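You operate a simulated robot arm through the tools that you are given. There is no shell and no other tool. Be economical: measure what you need, move in short steps, check, and stop when the job is done.

You are at the controls of a simulated robot arm. One attempt, no reset.

TASK
Fetch the yellow egg cup and set it in the silver pan on the cream worktop by the toaster.

Only the result counts: the job must be done as asked and must still hold three seconds after the hand-in. Knocking over, shifting, dropping, spilling or breaking anything else fails it.

THE ROBOT
A 7-joint arm with a two-finger parallel gripper, fixed in place. Base frame: the origin is at the foot of the arm, x ahead of it, y to its left, z up; the work surface is at about z = 0.91. Lengths are in m, angles in degrees, forces in N, time in s.
With the tool pointing down near the work surface it reaches from about 0.28 to 0.68 m from the base axis. Its first joint turns from -66.0 to 66.0 degrees. Payload 1.57 kg.
Tool frame: the origin (TCP) lies between the finger pads and is the grasp point; the fingertips stand 0.03 m ahead of it; z points along the fingers, y is the line along which they close. Largest opening 0.11 m; finger width 0.024, thickness 0.012; the body of the gripper, 0.048 by 0.112 m, starts 0.078 m behind the TCP.
Orientation is that of the tool frame in the base frame, as a unit quaternion [x, y, z, w]. With the fingers straight down and closing along the base's y, the tool's x points along the base's -x, its y along +y and its z along -z.

THE INTERFACE
- The arm moves only by the tool step_arm. Its argument "commands" is one flat list of numbers, 7 for each row, row after row: the shift along the tool's x, y, z in units of 25 mm (1.0 is 25 mm), then the turn, a rotation vector about the tool's x, y, z in units of 8 degrees (1.0 is 8 degrees), then the opening in per cent of the stroke, from 0 (shut) to 100 (fully open). In form: [dx, dy, dz, ax, ay, az, hand, dx, dy, dz, ax, ay, az, hand, ...]. A call has 1 to 12 rows; each row shifts and turns the commanded pose from where the row before left it, along the tool's axes as they then stand. A call with a number of a shift or a turn outside -1 to 1 is refused whole. Each row takes 0.2 s and may step no farther than 0.05 m and 8.6 degrees from the row before; otherwise, or with a gripper value out of range, the whole call is refused. Where a pose cannot be reached the arm comes as near as it can. A force on the tool above 40 N (or 10 N above the force at the start of the call, whichever is more), or a blocked arm, ends the call early, and 0.2 s more pass. The fingers move at their own pace (about 0.108 m/s each) and stop on an object; they squeeze with about 31 N. The grip force told is the motor's: it shows also when the fingers shut on nothing. Time passes only in rows, and 0.2 s behind the last, so rows that do not move let the fingers close. It gives the time, the measured TCP pose, the force on the tool (base axes), the opening and the grip force at its end, in the units of the frame above (readings bear some noise), and new pictures: "pictures" is both (left out), scene, wrist or none.
- Cameras (640 x 400 px; columns grow to the right, rows downward): "scene" is fixed at [0.1603, -0.3846, 1.4131]; the picture's right is [0.84, -0.54, 0.00], its down [-0.27, -0.42, -0.87] and it looks along [0.47, 0.73, -0.50] (base axes); focal length 315 px, centre (320, 200). "wrist" rides on the gripper at [0.07, 0.016, -0.141] in the tool frame; the picture's right is [-0.23, 0.97, 0.00], its down [-0.86, -0.20, -0.48] and it looks along [-0.47, -0.11, 0.88] (tool axes); focal length 222 px, centre (320, 200). There is no depth. A picture from a camera that has moved, and an enlarged one, comes with that camera's place and axes in the base frame and with its lens.
- zoom(camera, box): a new picture of the part [left, top, right, bottom] of that camera's present view, enlarged. It takes no simulated time.
- close_job(): hands the job in; it is judged then, once.

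Go step by step. Nothing tells you positions but the pictures and the camera data: compare them with the known pose of the tool, close in by small moves and look again before you grip or let go. The budget is 90 turns and 200 pictures, counting those below and the enlarged ones. Unless the task says otherwise, let go and move clear before handing in, and close with one line.

The tools are called after "Request:" as a command line: name --argument value ..., lists and objects as JSON in quotes. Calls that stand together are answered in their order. step_arm: Moves the arm, as the interface text tells. Its arguments: {"type":"object","properties":{"commands":{"type":"array","items":{"type":"number"}},"pictures":{"type":"string","enum":["both","scene","wrist","none"]}},"required":["commands"]} The other tools are called the same way: zoom (camera, box) takes an enlarged picture of a part of a camera's view; close_job () hands the job in.

At the start:

```text
time_s: 0.0
position: [0.3624, 0.0888, 1.2128]
ee_rot: [0.0, 1.0, 0.0, 0.0]
wrist_force: [-0.3, -0.2, -0.1]
opening: 0.1102
grasp_force: 0.3
```

scene: 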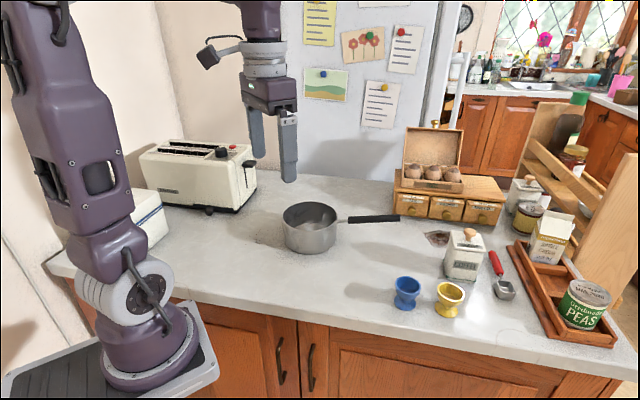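
wrist: 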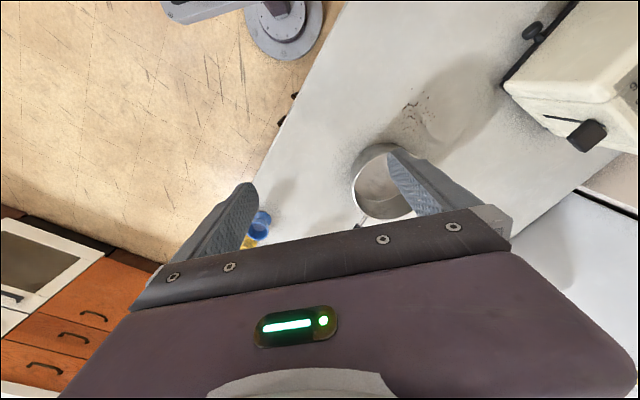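

I see the yellow egg cup near (0.60, -0.16) and the pan near (0.49, 0.17), with a blue egg cup beside the yellow one. I'll zoom in on both to measure them.

Request:
zoom --camera "scene" --box '[380, 220, 540, 320]'

Request:
zoom --camera "scene" --box '[250, 170, 410, 270]'

```text
4.00 times, centred on (460, 270) of scene
camera zoom: at [0.1603, -0.3846, 1.4131], right [0.84, -0.54, 0.0], down [-0.27, -0.42, -0.87], along [0.47, 0.73, -0.5], focal length 1258 px, centre (-240, -80)
```

zoom: 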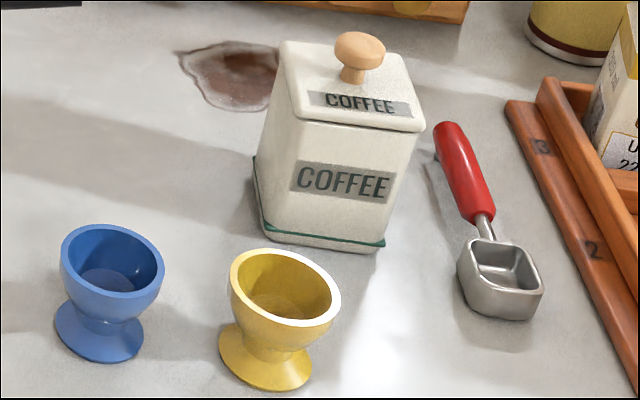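

```text
4.00 times, centred on (330, 220) of scene
camera zoom: at [0.1603, -0.3846, 1.4131], right [0.84, -0.54, 0.0], down [-0.27, -0.42, -0.87], along [0.47, 0.73, -0.5], focal length 1258 px, centre (280, 120)
```

zoom: 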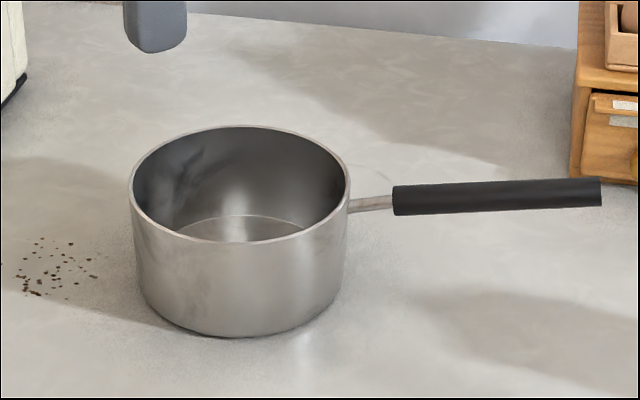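

The cup is at about (0.607, -0.155) with its rim at z≈0.958 and 50 mm across. The pan centre is about (0.50, 0.19), rim z≈0.98. I'll move above the cup, closing along y, which stays clear of the blue cup and the jar.

Request:
step_arm --commands '[-0.89, -0.886, 0.41, 0, 0, 0, 80, -0.89, -0.886, 0.41, 0, 0, 0, 80, -0.89, -0.886, 0.41, 0, 0, 0, 80, -0.89, -0.886, 0.41, 0, 0, 0, 80, -0.89, -0.886, 0.41, 0, 0, 0, 80, -0.89, -0.886, 0.41, 0, 0, 0, 80, -0.89, -0.886, 0.41, 0, 0, 0, 80, -0.89, -0.886, 0.41, 0, 0, 0, 80, -0.89, -0.886, 0.41, 0, 0, 0, 80, -0.89, -0.886, 0.41, 0, 0, 0, 80, -0.89, -0.886, 0.41, 0, 0, 0, 80, 0, 0, 0, 0, 0, 0, 80]'

```text
time_s: 2.6
position: [0.6056, -0.1562, 1.1026]
ee_rot: [-0.001, 1.0, 0.0, 0.001]
wrist_force: [-0.2, 0.3, 0.7]
opening: 0.0879
grasp_force: 0.1
camera wrist: at [0.5361, -0.1388, 1.2446], right [0.23, 0.97, 0.0], down [0.86, -0.2, 0.48], along [0.47, -0.11, -0.88], focal length 222 px, centre (320, 200)
```

scene: 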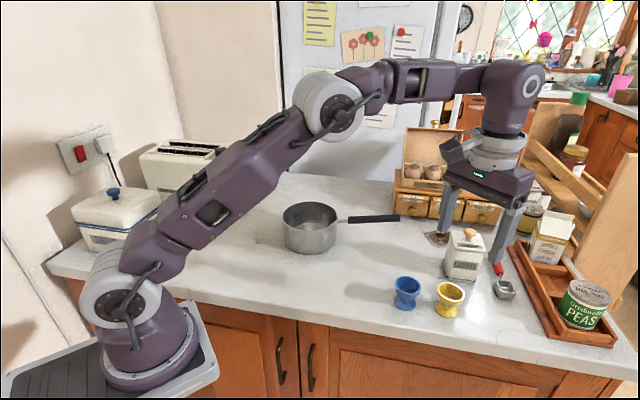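
wrist: 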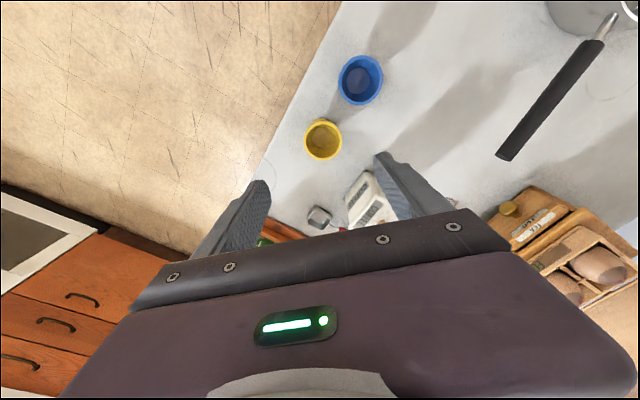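

The wrist view puts the cup at about (0.604, -0.152), which agrees with the scene estimate. I'll descend to just above the rim and check.

Request:
step_arm --commands '[0, 0.06, 0.9, 0, 0, 0, 80, 0, 0.06, 0.9, 0, 0, 0, 80, 0, 0.04, 0.9, 0, 0, 0, 80, 0, 0, 0.9, 0, 0, 0, 80, 0, 0, 0, 0, 0, 0, 80]'

Request:
zoom --camera "scene" --box '[380, 220, 540, 320]'

```text
time_s: 3.8
position: [0.6077, -0.151, 1.0092]
ee_rot: [0.0, 1.0, 0.0, -0.001]
wrist_force: [-0.3, 0.2, 0.7]
opening: 0.088
grasp_force: 0.1
camera wrist: at [0.5392, -0.1341, 1.1515], right [0.23, 0.97, 0.0], down [0.86, -0.2, 0.48], along [0.47, -0.11, -0.88], focal length 222 px, centre (320, 200)
```

scene: 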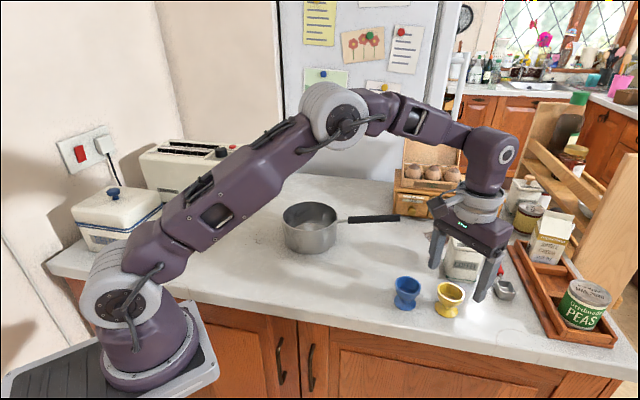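
wrist: 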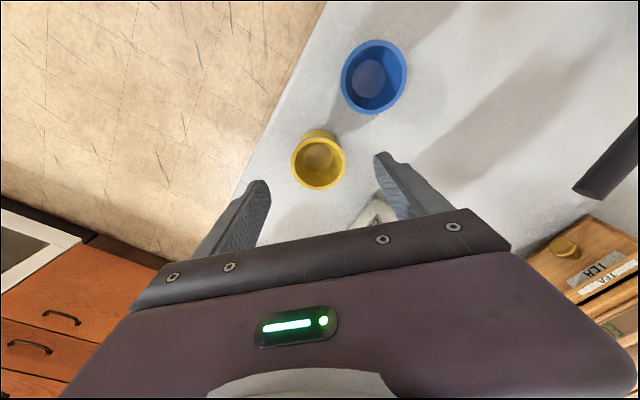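

```text
4.00 times, centred on (460, 270) of scene
camera zoom: at [0.1603, -0.3846, 1.4131], right [0.84, -0.54, 0.0], down [-0.27, -0.42, -0.87], along [0.47, 0.73, -0.5], focal length 1258 px, centre (-240, -80)
```

zoom: 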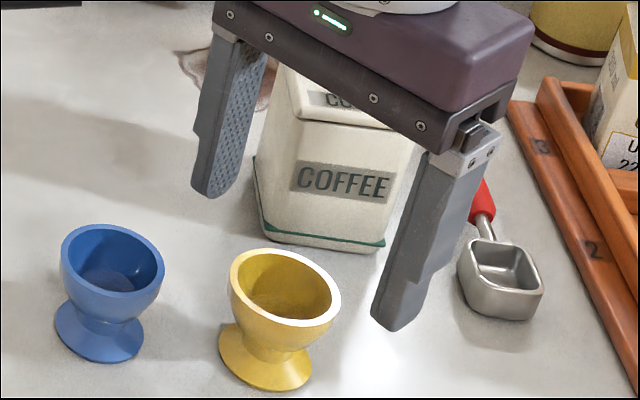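

The fingers are straddling the cup, with the cup centre at about (0.604, -0.151). I'll make a small x correction and go down to grip height.

Request:
step_arm --commands '[0.1, 0, 0.8, 0, 0, 0, 80, 0, 0, 0.8, 0, 0, 0, 80, 0, 0, 0.8, 0, 0, 0, 80, 0, 0, 0, 0, 0, 0, 80]'

Request:
zoom --camera "scene" --box '[380, 220, 540, 320]'

```text
time_s: 4.8
position: [0.6032, -0.1494, 0.9511]
ee_rot: [0.0, 1.0, -0.001, 0.0]
wrist_force: [-0.4, 0.3, 0.3]
opening: 0.088
grasp_force: 0.1
camera wrist: at [0.5342, -0.1326, 1.0934], right [0.23, 0.97, 0.0], down [0.86, -0.2, 0.48], along [0.47, -0.11, -0.88], focal length 222 px, centre (320, 200)
```

scene: 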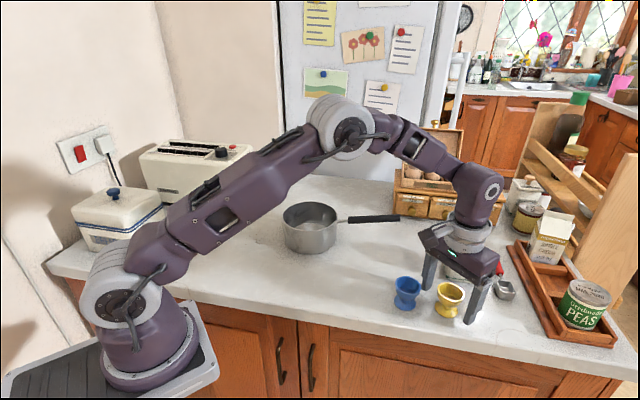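
wrist: 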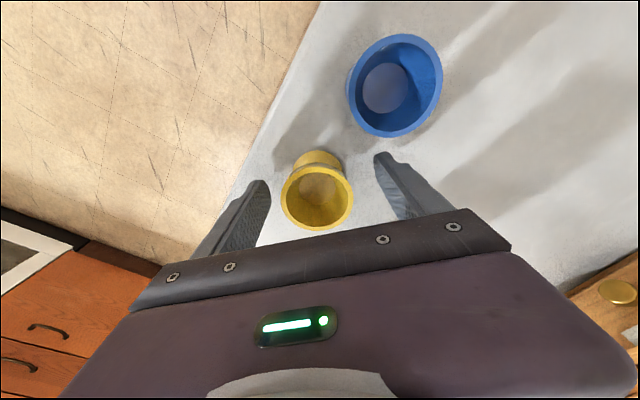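

```text
4.00 times, centred on (460, 270) of scene
camera zoom: at [0.1603, -0.3846, 1.4131], right [0.84, -0.54, 0.0], down [-0.27, -0.42, -0.87], along [0.47, 0.73, -0.5], focal length 1258 px, centre (-240, -80)
```

zoom: 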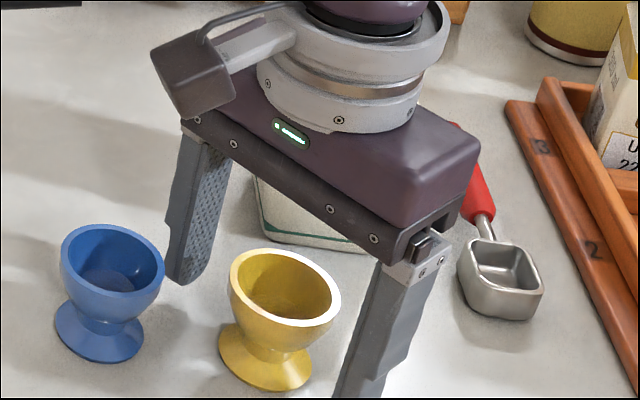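

The cup sits centred between the pads, at about (0.602, -0.151). I'll close on it.

Request:
step_arm --commands '[0, -0.06, 0.1, 0, 0, 0, 80, 0, 0, 0, 0, 0, 0, 0, 0, 0, 0, 0, 0, 0, 0, 0, 0, 0, 0, 0, 0, 0, 0, 0, 0, 0, 0, 0, 0]'

Request:
zoom --camera "scene" --box '[380, 220, 540, 320]'

```text
time_s: 6.0
position: [0.6053, -0.1508, 0.9481]
ee_rot: [0.0, 1.0, 0.0, 0.0]
wrist_force: [-1.2, 0.8, 0.5]
opening: 0.0544
grasp_force: 31.0
camera wrist: at [0.5353, -0.1342, 1.0908], right [0.23, 0.97, 0.0], down [0.86, -0.2, 0.48], along [0.47, -0.11, -0.88], focal length 222 px, centre (320, 200)
```

scene: 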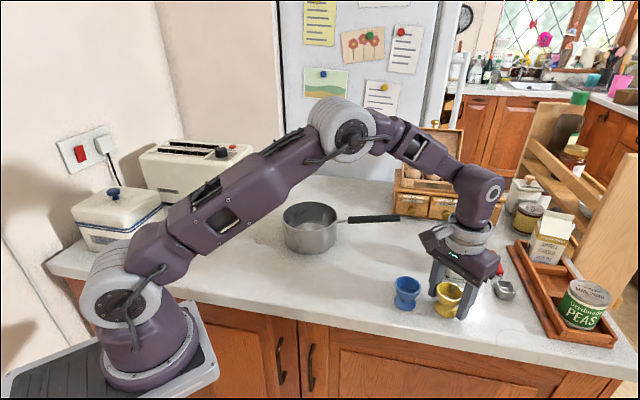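
wrist: 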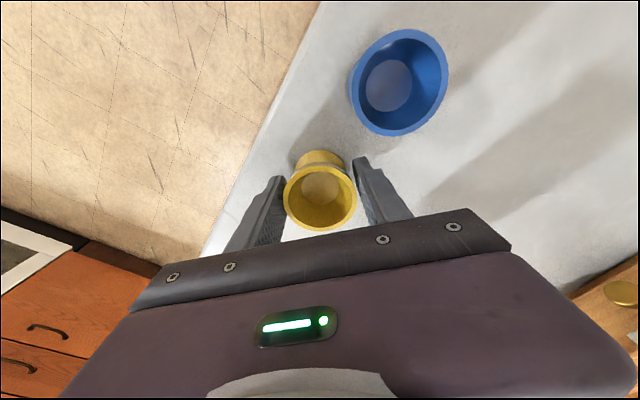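

```text
4.00 times, centred on (460, 270) of scene
camera zoom: at [0.1603, -0.3846, 1.4131], right [0.84, -0.54, 0.0], down [-0.27, -0.42, -0.87], along [0.47, 0.73, -0.5], focal length 1258 px, centre (-240, -80)
```

zoom: 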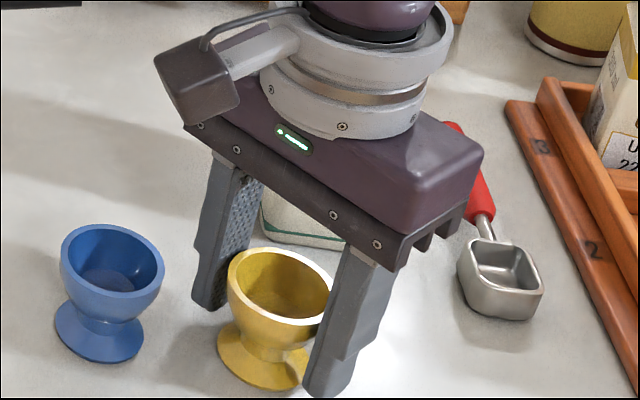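

The cup is gripped at 54 mm opening and 31 N. I'll lift it straight up and check that it hangs level.

Request:
step_arm --commands '[0, 0, -0.5, 0, 0, 0, 0, 0, 0, -0.9, 0, 0, 0, 0, 0, 0, -0.9, 0, 0, 0, 0, 0, 0, -0.9, 0, 0, 0, 0, 0, 0, -0.9, 0, 0, 0, 0, 0, 0, -0.9, 0, 0, 0, 0, 0, 0, 0, 0, 0, 0, 0]'

Request:
zoom --camera "scene" --box '[380, 180, 540, 280]'

```text
time_s: 7.6
position: [0.604, -0.1524, 1.072]
ee_rot: [-0.001, 1.0, -0.001, 0.0]
wrist_force: [0.3, 0.7, 0.3]
opening: 0.0
grasp_force: 21.2
camera wrist: at [0.5359, -0.1356, 1.2145], right [0.23, 0.97, 0.0], down [0.86, -0.2, 0.48], along [0.47, -0.11, -0.88], focal length 222 px, centre (320, 200)
```

scene: 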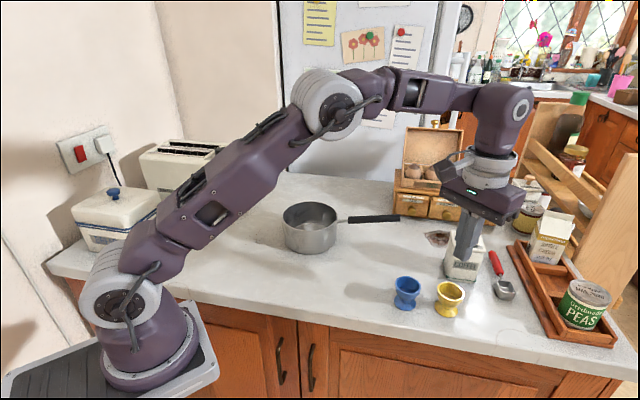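
wrist: 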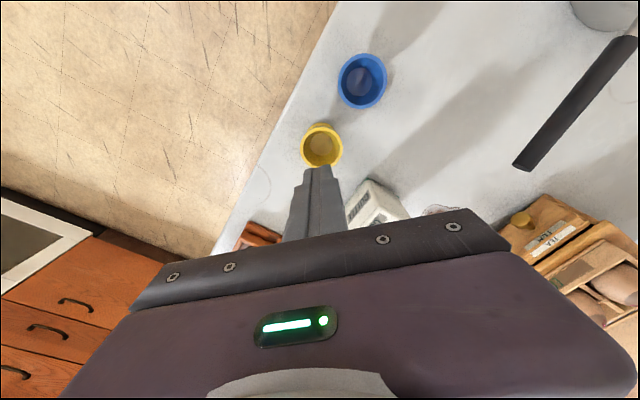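

```text
4.00 times, centred on (460, 230) of scene
camera zoom: at [0.1603, -0.3846, 1.4131], right [0.84, -0.54, 0.0], down [-0.27, -0.42, -0.87], along [0.47, 0.73, -0.5], focal length 1258 px, centre (-240, 80)
```

zoom: 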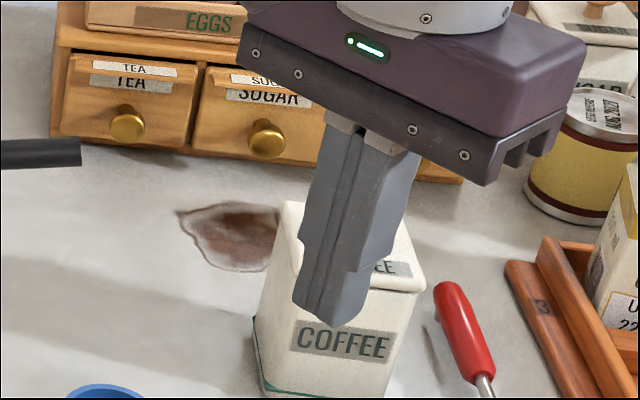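

The cup slipped out of the grip during the lift and appears to have stayed upright. I'll look closely before trying again.

Request:
zoom --camera "scene" --box '[385, 260, 481, 320]'

Request:
zoom --camera "wrist" --box '[270, 100, 366, 160]'

```text
6.67 times, centred on (433, 290) of scene
camera zoom: at [0.1603, -0.3846, 1.4131], right [0.84, -0.54, 0.0], down [-0.27, -0.42, -0.87], along [0.47, 0.73, -0.5], focal length 2098 px, centre (-433, -400)
```

zoom: 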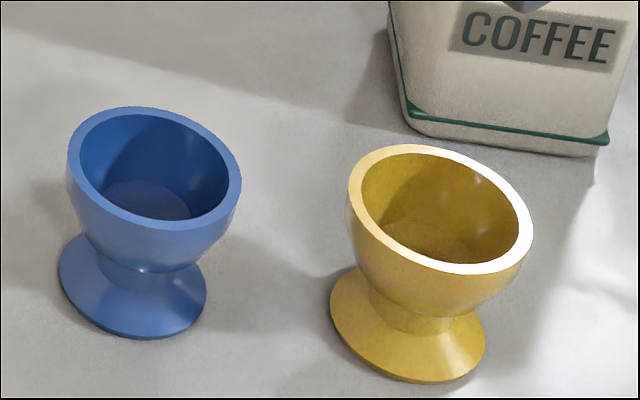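

```text
6.67 times, centred on (318, 130) of wrist
camera zoom: at [0.5359, -0.1356, 1.2145], right [0.23, 0.97, 0.0], down [0.86, -0.2, 0.48], along [0.47, -0.11, -0.88], focal length 1481 px, centre (333, 667)
```

zoom: 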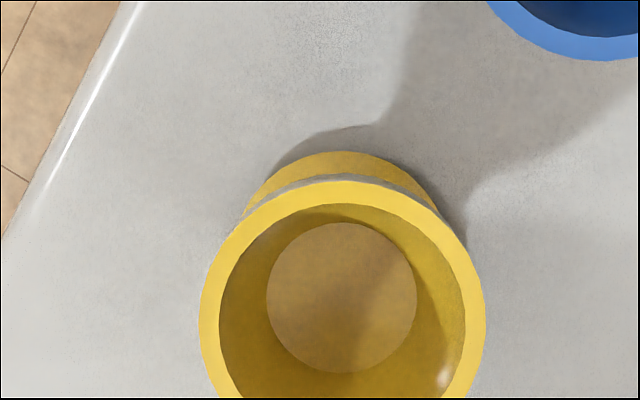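

The cup is upright and hasn't moved, at about (0.605, -0.151). I'll grip again slightly higher, so the pad centre meets the rim band, and then lift only a few millimetres to see whether it holds.

Request:
step_arm --commands '[0, 0.04, 0, 0, 0, 0, 80, 0, 0.04, 0, 0, 0, 0, 80, 0, 0, 0.9, 0, 0, 0, 80, 0, 0, 0.9, 0, 0, 0, 80, 0, 0, 0.9, 0, 0, 0, 80, 0, 0, 0.9, 0, 0, 0, 80, 0, 0, 0.9, 0, 0, 0, 80, 0, 0, 0.2, 0, 0, 0, 80, 0, 0, 0, 0, 0, 0, 80]' --pictures "wrist"

```text
time_s: 9.6
position: [0.605, -0.1469, 0.9535]
ee_rot: [0.0, 1.0, -0.001, 0.0]
wrist_force: [0.1, -0.2, 0.0]
opening: 0.088
grasp_force: 0.1
camera wrist: at [0.5358, -0.1308, 1.0961], right [0.23, 0.97, 0.0], down [0.86, -0.2, 0.48], along [0.47, -0.11, -0.88], focal length 222 px, centre (320, 200)
```

wrist: 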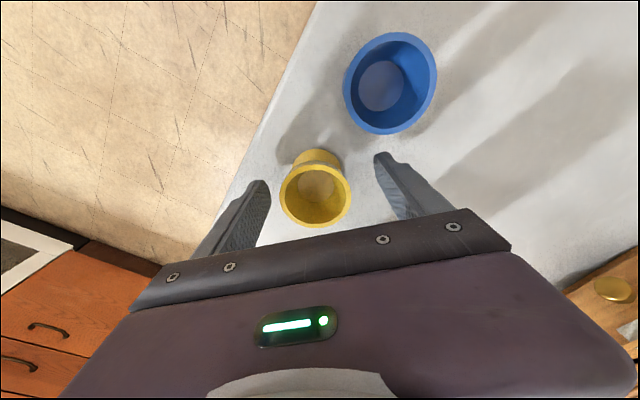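

The cup centre is about 3 mm towards -y from the tool. I'll correct that, close, then lift 4 mm.

Request:
step_arm --commands '[0.08, -0.14, 0, 0, 0, 0, 80, 0, 0, 0, 0, 0, 0, 0, 0, 0, 0, 0, 0, 0, 0, 0, 0, 0, 0, 0, 0, 0, 0, 0, 0, 0, 0, 0, 0, 0, 0, 0, 0, 0, 0, 0]' --pictures "wrist"

Request:
step_arm --commands '[0, 0, -0.08, 0, 0, 0, 0, 0, 0, -0.08, 0, 0, 0, 0, 0, 0, 0, 0, 0, 0, 0]' --pictures "both"

Request:
zoom --camera "scene" --box '[385, 260, 481, 320]'

```text
time_s: 11.0
position: [0.6022, -0.1508, 0.9551]
ee_rot: [0.0, 1.0, 0.0, 0.0]
wrist_force: [-0.2, -0.3, -0.4]
opening: 0.0498
grasp_force: 30.9
camera wrist: at [0.5333, -0.1349, 1.0974], right [0.23, 0.97, 0.0], down [0.86, -0.2, 0.48], along [0.47, -0.11, -0.88], focal length 222 px, centre (320, 200)
```

wrist: 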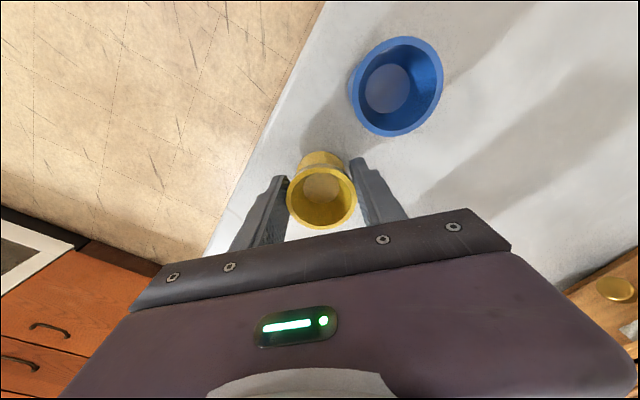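

```text
time_s: 11.8
position: [0.6012, -0.1527, 0.9601]
ee_rot: [0.0, 1.0, 0.001, 0.0]
wrist_force: [-0.5, 0.2, -0.4]
opening: 0.0498
grasp_force: 30.7
camera wrist: at [0.5329, -0.1352, 1.1016], right [0.23, 0.97, 0.0], down [0.86, -0.2, 0.48], along [0.47, -0.11, -0.88], focal length 222 px, centre (320, 200)
```

scene: 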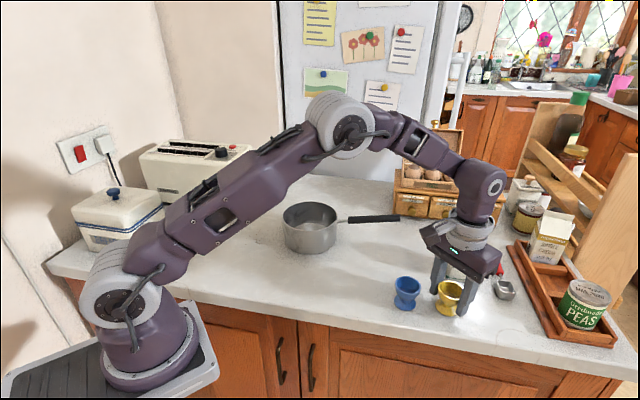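
wrist: 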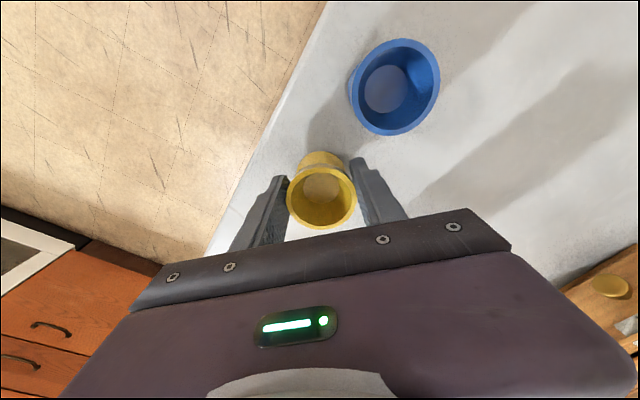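

```text
6.67 times, centred on (433, 290) of scene
camera zoom: at [0.1603, -0.3846, 1.4131], right [0.84, -0.54, 0.0], down [-0.27, -0.42, -0.87], along [0.47, 0.73, -0.5], focal length 2098 px, centre (-433, -400)
```

zoom: 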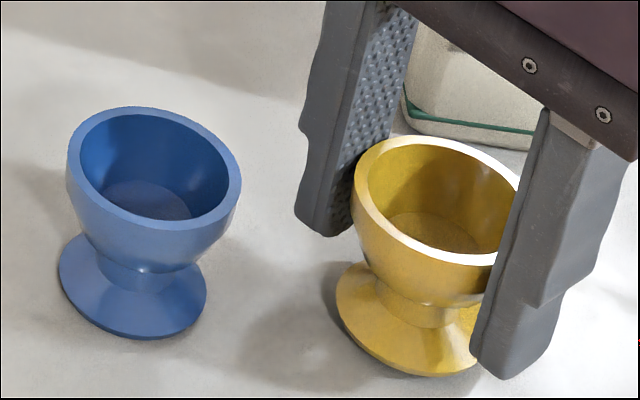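

This time the cup has lifted with the fingers, at 49.8 mm and stable. I'll keep lifting slowly.

Request:
step_arm --commands '[0, 0, -0.2, 0, 0, 0, 0, 0, 0, -0.3, 0, 0, 0, 0, 0, 0, -0.3, 0, 0, 0, 0, 0, 0, -0.3, 0, 0, 0, 0, 0, 0, 0, 0, 0, 0, 0]' --pictures "both"

Request:
zoom --camera "scene" --box '[385, 250, 481, 310]'

```text
time_s: 13.0
position: [0.6025, -0.1513, 0.9865]
ee_rot: [0.0, 1.0, 0.0, 0.0]
wrist_force: [0.0, -0.8, -1.1]
opening: 0.0497
grasp_force: 31.2
camera wrist: at [0.5335, -0.1355, 1.1288], right [0.23, 0.97, 0.0], down [0.86, -0.2, 0.48], along [0.47, -0.11, -0.88], focal length 222 px, centre (320, 200)
```

scene: 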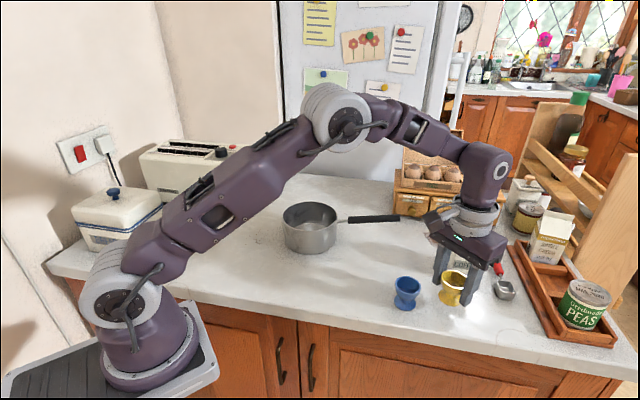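
wrist: 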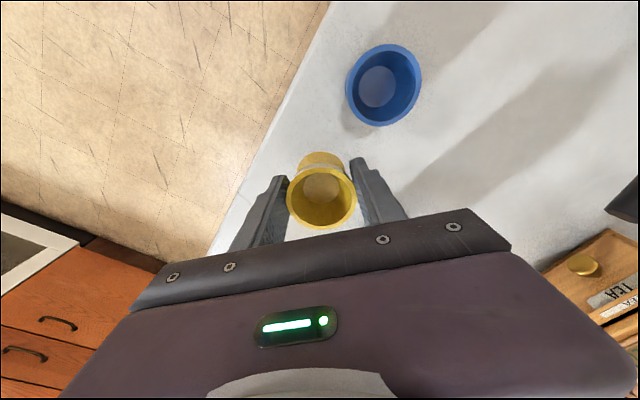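

```text
6.67 times, centred on (433, 280) of scene
camera zoom: at [0.1603, -0.3846, 1.4131], right [0.84, -0.54, 0.0], down [-0.27, -0.42, -0.87], along [0.47, 0.73, -0.5], focal length 2098 px, centre (-433, -333)
```

zoom: 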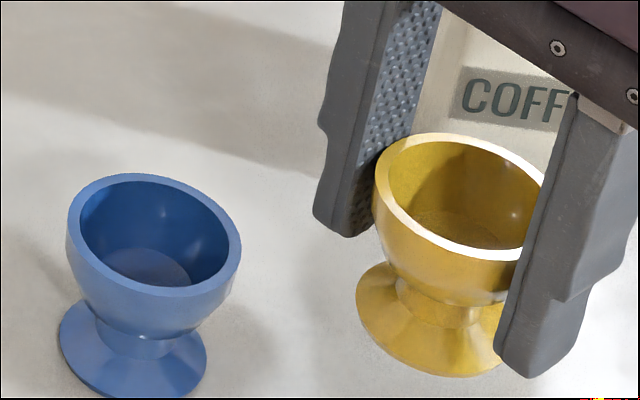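

The cup is held firmly and hangs level. I'll lift it to z≈1.08.

Request:
step_arm --commands '[0, 0, -0.5, 0, 0, 0, 0, 0, 0, -0.6, 0, 0, 0, 0, 0, 0, -0.6, 0, 0, 0, 0, 0, 0, -0.6, 0, 0, 0, 0, 0, 0, -0.6, 0, 0, 0, 0, 0, 0, -0.6, 0, 0, 0, 0, 0, 0, -0.4, 0, 0, 0, 0, 0, 0, 0, 0, 0, 0, 0]' --pictures "wrist"

```text
time_s: 14.8
position: [0.601, -0.1519, 1.0853]
ee_rot: [-0.001, 1.0, 0.0, 0.0]
wrist_force: [0.7, 0.5, -1.3]
opening: 0.0499
grasp_force: 30.9
camera wrist: at [0.5319, -0.1353, 1.2269], right [0.23, 0.97, 0.0], down [0.86, -0.2, 0.48], along [0.47, -0.11, -0.88], focal length 222 px, centre (320, 200)
```

wrist: 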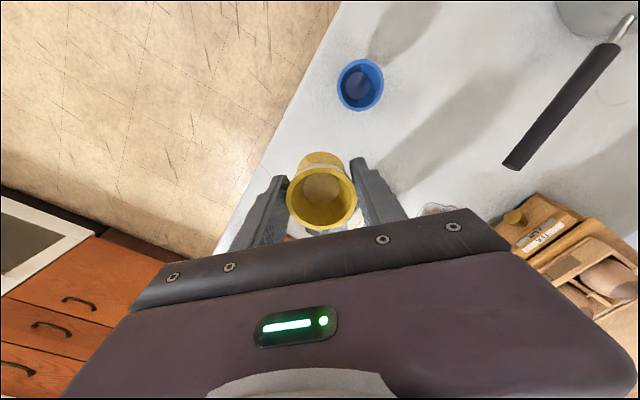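

Still held. Now I'll move across towards the pan.

Request:
step_arm --commands '[0.1, 0.3, 0, 0, 0, 0, 0, 0.2, 0.65, 0, 0, 0, 0, 0, 0.2, 0.65, 0, 0, 0, 0, 0, 0.2, 0.65, 0, 0, 0, 0, 0, 0.2, 0.65, 0, 0, 0, 0, 0, 0.2, 0.65, 0, 0, 0, 0, 0, 0.2, 0.65, 0, 0, 0, 0, 0, 0.2, 0.65, 0, 0, 0, 0, 0, 0.2, 0.65, 0, 0, 0, 0, 0, 0.2, 0.65, 0, 0, 0, 0, 0, 0.2, 0.65, 0, 0, 0, 0, 0, 0.1, 0.3, 0, 0, 0, 0, 0]' --pictures "none"

Request:
step_arm --commands '[0.2, 0.3, 0, 0, 0, 0, 0, 0.3, 0.65, 0, 0, 0, 0, 0, 0.4, 0.65, 0, 0, 0, 0, 0, 0.4, 0.65, 0, 0, 0, 0, 0, 0.4, 0.65, 0, 0, 0, 0, 0, 0.2, 0.65, 0, 0, 0, 0, 0, 0.1, 0.3, 0, 0, 0, 0, 0, 0, 0, 0, 0, 0, 0, 0]' --pictures "both"

Request:
zoom --camera "scene" --box '[250, 170, 410, 270]'

```text
time_s: 17.4
position: [0.5469, 0.0236, 1.0839]
ee_rot: [-0.001, 1.0, 0.0, 0.0]
wrist_force: [-0.1, 0.2, -1.1]
opening: 0.0498
grasp_force: 31.5
```

```text
time_s: 19.2
position: [0.4982, 0.1191, 1.0846]
ee_rot: [0.0, 1.0, 0.0, -0.001]
wrist_force: [-1.0, -0.2, -0.9]
opening: 0.0499
grasp_force: 30.7
camera wrist: at [0.4292, 0.136, 1.2262], right [0.23, 0.97, 0.0], down [0.86, -0.2, 0.48], along [0.47, -0.11, -0.88], focal length 222 px, centre (320, 200)
```

scene: 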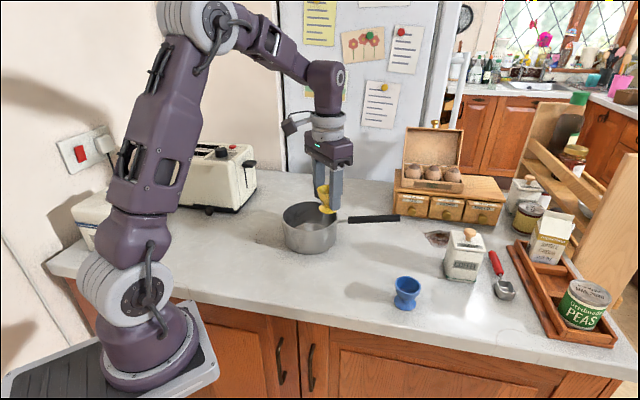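
wrist: 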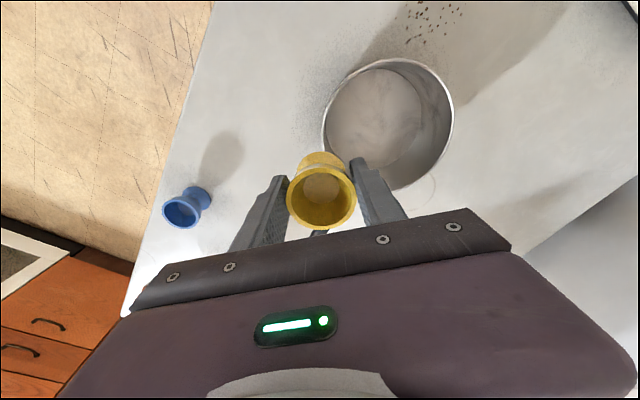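

```text
4.00 times, centred on (330, 220) of scene
camera zoom: at [0.1603, -0.3846, 1.4131], right [0.84, -0.54, 0.0], down [-0.27, -0.42, -0.87], along [0.47, 0.73, -0.5], focal length 1258 px, centre (280, 120)
```

zoom: 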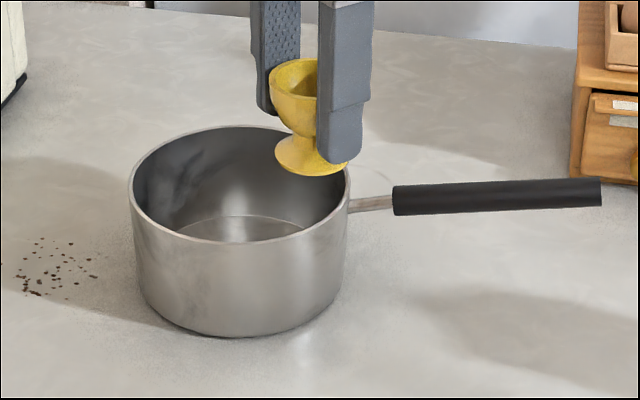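

The cup is held over the pan's edge. The pan centre measures about (0.489, 0.195), so I'll move over it.

Request:
step_arm --commands '[0.1, 0.4, 0, 0, 0, 0, 0, 0.1, 0.6, 0, 0, 0, 0, 0, 0.1, 0.6, 0, 0, 0, 0, 0, 0.05, 0.6, 0, 0, 0, 0, 0, 0, 0.5, 0, 0, 0, 0, 0, 0, 0.3, 0, 0, 0, 0, 0, 0, 0, 0, 0, 0, 0, 0]' --pictures "both"

Request:
zoom --camera "scene" --box '[250, 170, 410, 270]'

```text
time_s: 20.8
position: [0.4882, 0.1959, 1.0845]
ee_rot: [-0.001, 1.0, 0.0, 0.0]
wrist_force: [0.6, 0.1, -0.4]
opening: 0.0499
grasp_force: 31.1
camera wrist: at [0.4192, 0.2128, 1.2263], right [0.23, 0.97, 0.0], down [0.86, -0.2, 0.48], along [0.47, -0.11, -0.88], focal length 222 px, centre (320, 200)
```

scene: 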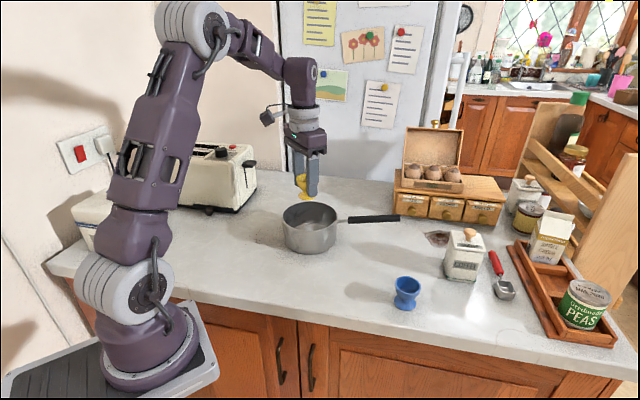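
wrist: 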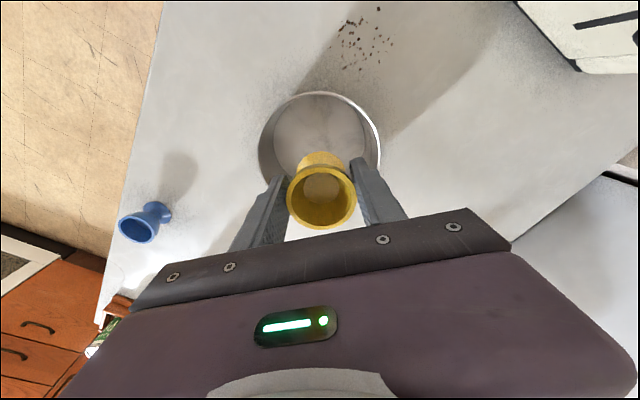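

```text
4.00 times, centred on (330, 220) of scene
camera zoom: at [0.1603, -0.3846, 1.4131], right [0.84, -0.54, 0.0], down [-0.27, -0.42, -0.87], along [0.47, 0.73, -0.5], focal length 1258 px, centre (280, 120)
```

zoom: 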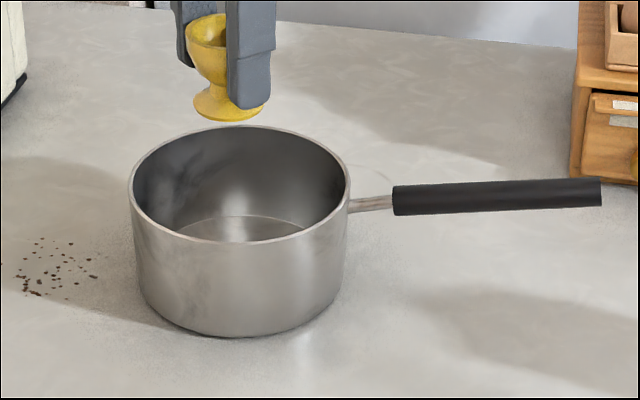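

The cup is almost centred; combining both views puts the pan centre at about (0.494, 0.195). I'll correct by 6 mm and lower partway.

Request:
step_arm --commands '[-0.22, 0, 0, 0, 0, 0, 0, 0, 0, 0.3, 0, 0, 0, 0, 0, 0, 0.5, 0, 0, 0, 0, 0, 0, 0.5, 0, 0, 0, 0, 0, 0, 0.5, 0, 0, 0, 0, 0, 0, 0.5, 0, 0, 0, 0, 0, 0, 0.4, 0, 0, 0, 0, 0, 0, 0, 0, 0, 0, 0]' --pictures "both"

Request:
zoom --camera "scene" --box '[250, 160, 410, 260]'

```text
time_s: 22.6
position: [0.4943, 0.196, 1.0185]
ee_rot: [0.0, 1.0, 0.0, 0.0]
wrist_force: [0.3, 0.0, -0.3]
opening: 0.05
grasp_force: 30.8
camera wrist: at [0.4266, 0.2123, 1.1599], right [0.23, 0.97, 0.0], down [0.86, -0.2, 0.48], along [0.47, -0.11, -0.88], focal length 222 px, centre (320, 200)
```

scene: 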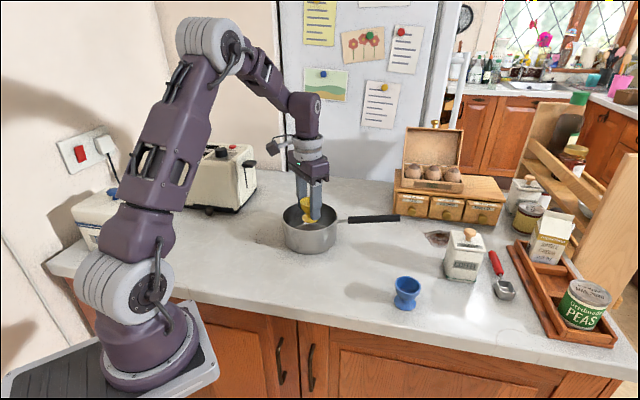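
wrist: 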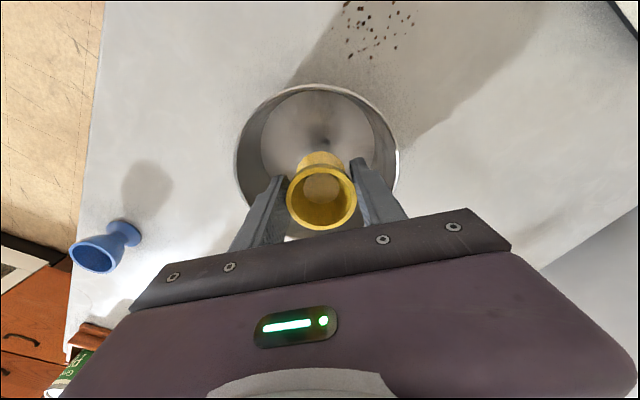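

```text
4.00 times, centred on (330, 210) of scene
camera zoom: at [0.1603, -0.3846, 1.4131], right [0.84, -0.54, 0.0], down [-0.27, -0.42, -0.87], along [0.47, 0.73, -0.5], focal length 1258 px, centre (280, 160)
```

zoom: 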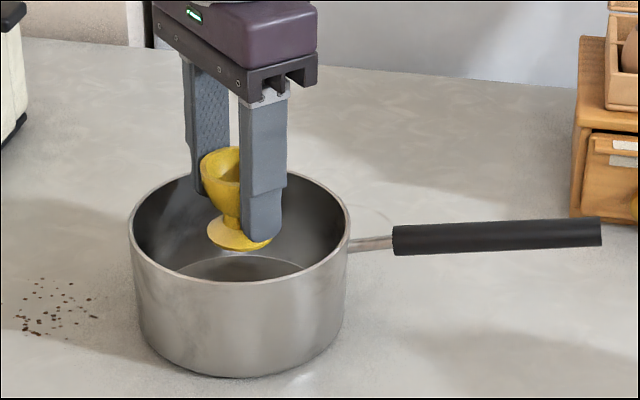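

Well centred and already inside the rim. I'll continue down gently to just above the pan floor.

Request:
step_arm --commands '[0, 0, 0.4, 0, 0, 0, 0, 0, 0, 0.5, 0, 0, 0, 0, 0, 0, 0.5, 0, 0, 0, 0, 0, 0, 0.4, 0, 0, 0, 0, 0, 0, 0.2, 0, 0, 0, 0, 0, 0, 0, 0, 0, 0, 0]' --pictures "both"

Request:
zoom --camera "scene" --box '[250, 160, 410, 260]'

```text
time_s: 24.0
position: [0.4946, 0.1943, 0.9661]
ee_rot: [0.0, 1.0, 0.0, 0.0]
wrist_force: [0.0, -1.1, -0.1]
opening: 0.0502
grasp_force: 31.1
camera wrist: at [0.425, 0.2119, 1.1084], right [0.23, 0.97, 0.0], down [0.86, -0.2, 0.48], along [0.47, -0.11, -0.88], focal length 222 px, centre (320, 200)
```

scene: 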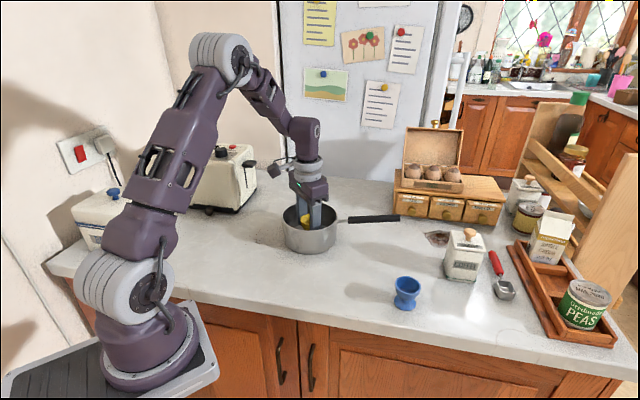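
wrist: 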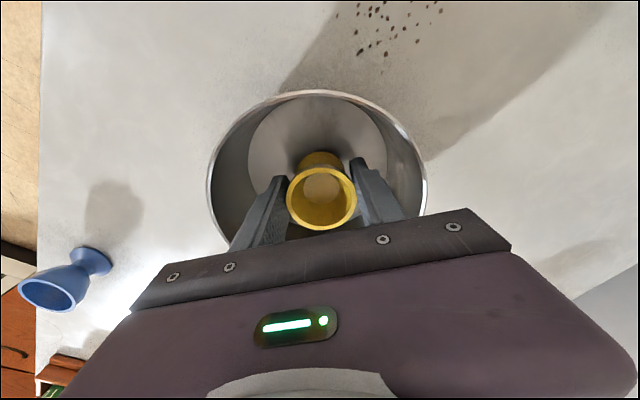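

```text
4.00 times, centred on (330, 210) of scene
camera zoom: at [0.1603, -0.3846, 1.4131], right [0.84, -0.54, 0.0], down [-0.27, -0.42, -0.87], along [0.47, 0.73, -0.5], focal length 1258 px, centre (280, 160)
```

zoom: 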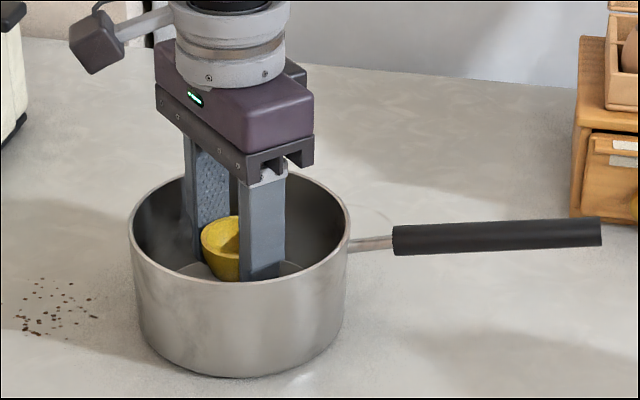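

Foot should be about 5–8 mm above the pan floor. I'll go down in 1.5 mm steps and watch the force.

Request:
step_arm --commands '[0, 0, 0.06, 0, 0, 0, 0, 0, 0, 0.06, 0, 0, 0, 0, 0, 0, 0, 0, 0, 0, 0]' --pictures "none"

Request:
step_arm --commands '[0, 0, 0.06, 0, 0, 0, 0, 0, 0, 0.04, 0, 0, 0, 0, 0, 0, 0, 0, 0, 0, 0]' --pictures "none"

```text
time_s: 24.8
position: [0.4949, 0.1953, 0.964]
ee_rot: [-0.001, 1.0, 0.0, 0.001]
wrist_force: [0.0, 0.4, -0.6]
opening: 0.0501
grasp_force: 31.9
```

```text
time_s: 25.6
position: [0.4943, 0.1947, 0.9623]
ee_rot: [0.0, 1.0, 0.0, 0.001]
wrist_force: [0.0, 0.2, -1.9]
opening: 0.0499
grasp_force: 30.7
```

No clear contact yet, so I'll go on down a little.

Request:
step_arm --commands '[0, 0, 0.06, 0, 0, 0, 0, 0, 0, 0.0, 0, 0, 0, 0]' --pictures "none"

Request:
step_arm --commands '[0, 0, 0.06, 0, 0, 0, 0, 0, 0, 0, 0, 0, 0, 0]' --pictures "both"

```text
time_s: 26.2
position: [0.4945, 0.1953, 0.9609]
ee_rot: [0.0, 1.0, 0.0, 0.0]
wrist_force: [-1.0, -0.3, -0.6]
opening: 0.0498
grasp_force: 31.8
```

```text
time_s: 26.8
position: [0.4945, 0.1947, 0.9593]
ee_rot: [0.0, 1.0, 0.001, 0.003]
wrist_force: [-0.6, -0.8, 24.6]
opening: 0.0501
grasp_force: 31.1
camera wrist: at [0.4255, 0.2116, 1.1017], right [0.23, 0.97, 0.0], down [0.85, -0.2, 0.48], along [0.47, -0.11, -0.88], focal length 222 px, centre (320, 200)
```

scene: 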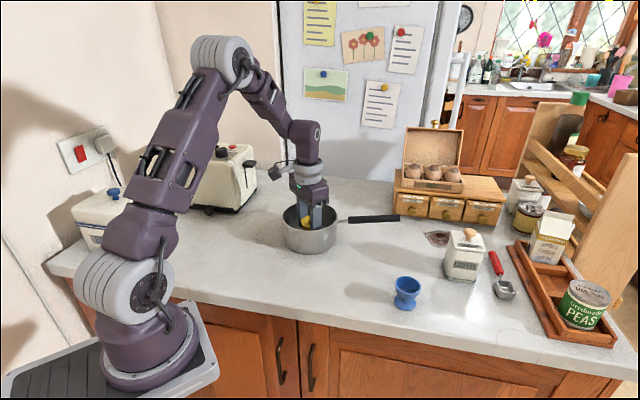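
wrist: 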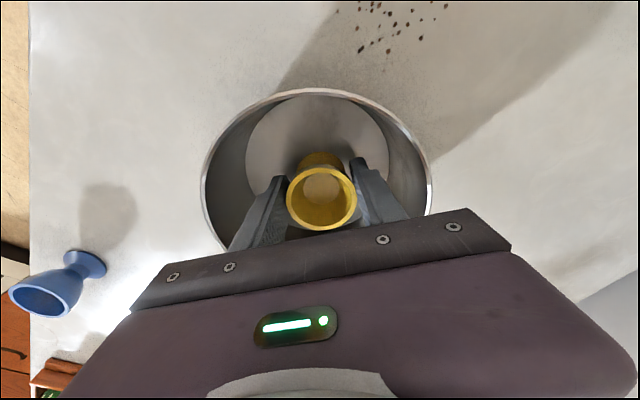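

The foot is touching the pan floor (24 N up). I'll ease off by 1 mm, then open to 70 mm, which clears the pan walls.

Request:
step_arm --commands '[0, 0, -0.04, 0, 0, 0, 0, 0, 0, 0, 0, 0, 0, 48, 0, 0, 0, 0, 0, 0, 56, 0, 0, 0, 0, 0, 0, 64, 0, 0, 0, 0, 0, 0, 64]' --pictures "wrist"

Request:
zoom --camera "scene" --box '[250, 160, 410, 260]'

```text
time_s: 28.0
position: [0.4931, 0.1951, 0.9598]
ee_rot: [-0.001, 1.0, 0.0, 0.0]
wrist_force: [-0.1, 0.0, -0.5]
opening: 0.0705
grasp_force: 0.1
camera wrist: at [0.4249, 0.2121, 1.1016], right [0.23, 0.97, 0.0], down [0.86, -0.2, 0.48], along [0.47, -0.11, -0.88], focal length 222 px, centre (320, 200)
```

wrist: 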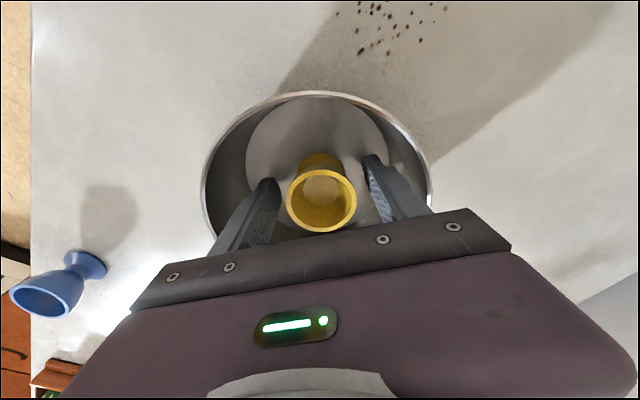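

```text
4.00 times, centred on (330, 210) of scene
camera zoom: at [0.1603, -0.3846, 1.4131], right [0.84, -0.54, 0.0], down [-0.27, -0.42, -0.87], along [0.47, 0.73, -0.5], focal length 1258 px, centre (280, 160)
```

zoom: 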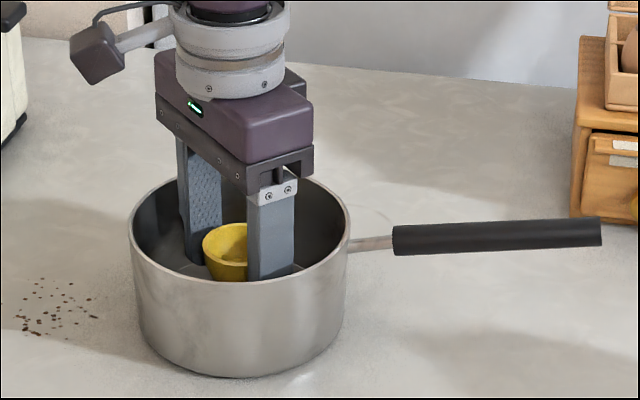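

The cup is free and upright, with both fingers clear of it. I'll rise straight up.

Request:
step_arm --commands '[0, 0, -0.3, 0, 0, 0, 64, 0, 0, -0.6, 0, 0, 0, 64, 0, 0, -0.8, 0, 0, 0, 64, 0, 0, -0.9, 0, 0, 0, 64, 0, 0, -0.9, 0, 0, 0, 64, 0, 0, -0.9, 0, 0, 0, 64, 0, 0, -0.9, 0, 0, 0, 64, 0, 0, -0.9, 0, 0, 0, 64, 0, 0, 0, 0, 0, 0, 64]' --pictures "both"

Request:
zoom --camera "scene" --box '[250, 160, 410, 260]'

```text
time_s: 30.0
position: [0.4931, 0.1968, 1.1142]
ee_rot: [0.0, 1.0, 0.0, 0.0]
wrist_force: [0.9, 0.5, -0.5]
opening: 0.0706
grasp_force: 0.0
camera wrist: at [0.4242, 0.2132, 1.2563], right [0.23, 0.97, 0.0], down [0.86, -0.2, 0.48], along [0.47, -0.11, -0.88], focal length 222 px, centre (320, 200)
```

scene: 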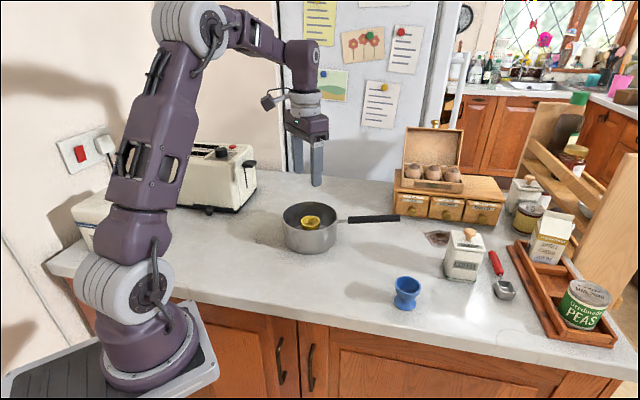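
wrist: 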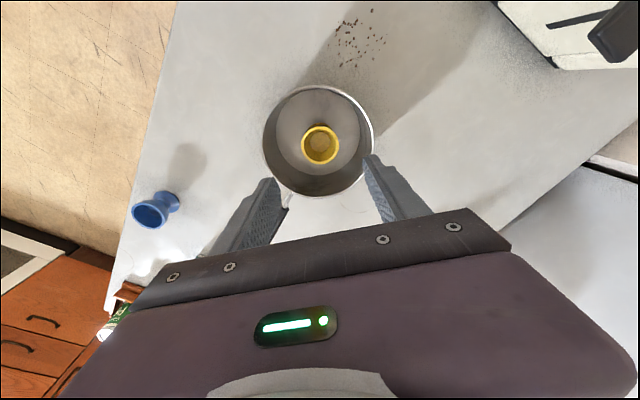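

```text
4.00 times, centred on (330, 210) of scene
camera zoom: at [0.1603, -0.3846, 1.4131], right [0.84, -0.54, 0.0], down [-0.27, -0.42, -0.87], along [0.47, 0.73, -0.5], focal length 1258 px, centre (280, 160)
```

zoom: 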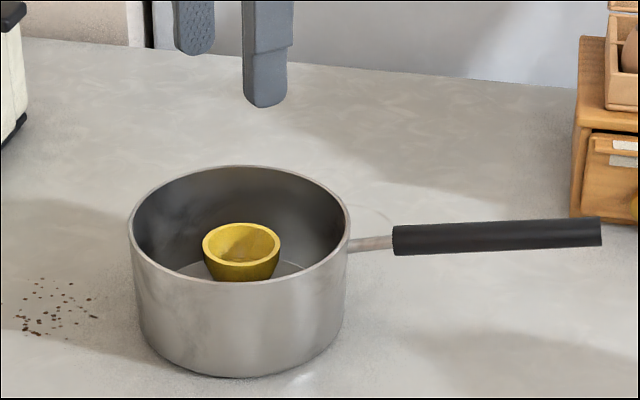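

The egg cup stands upright in the pan, nothing else has moved, and the gripper is clear. I'm handing in the job.

Request:
close_job

```text
The job is handed in.
```

The yellow egg cup is standing upright in the silver pan by the toaster. It slipped from my first grip but stayed upright in place, and the second grip held; nothing else was disturbed.
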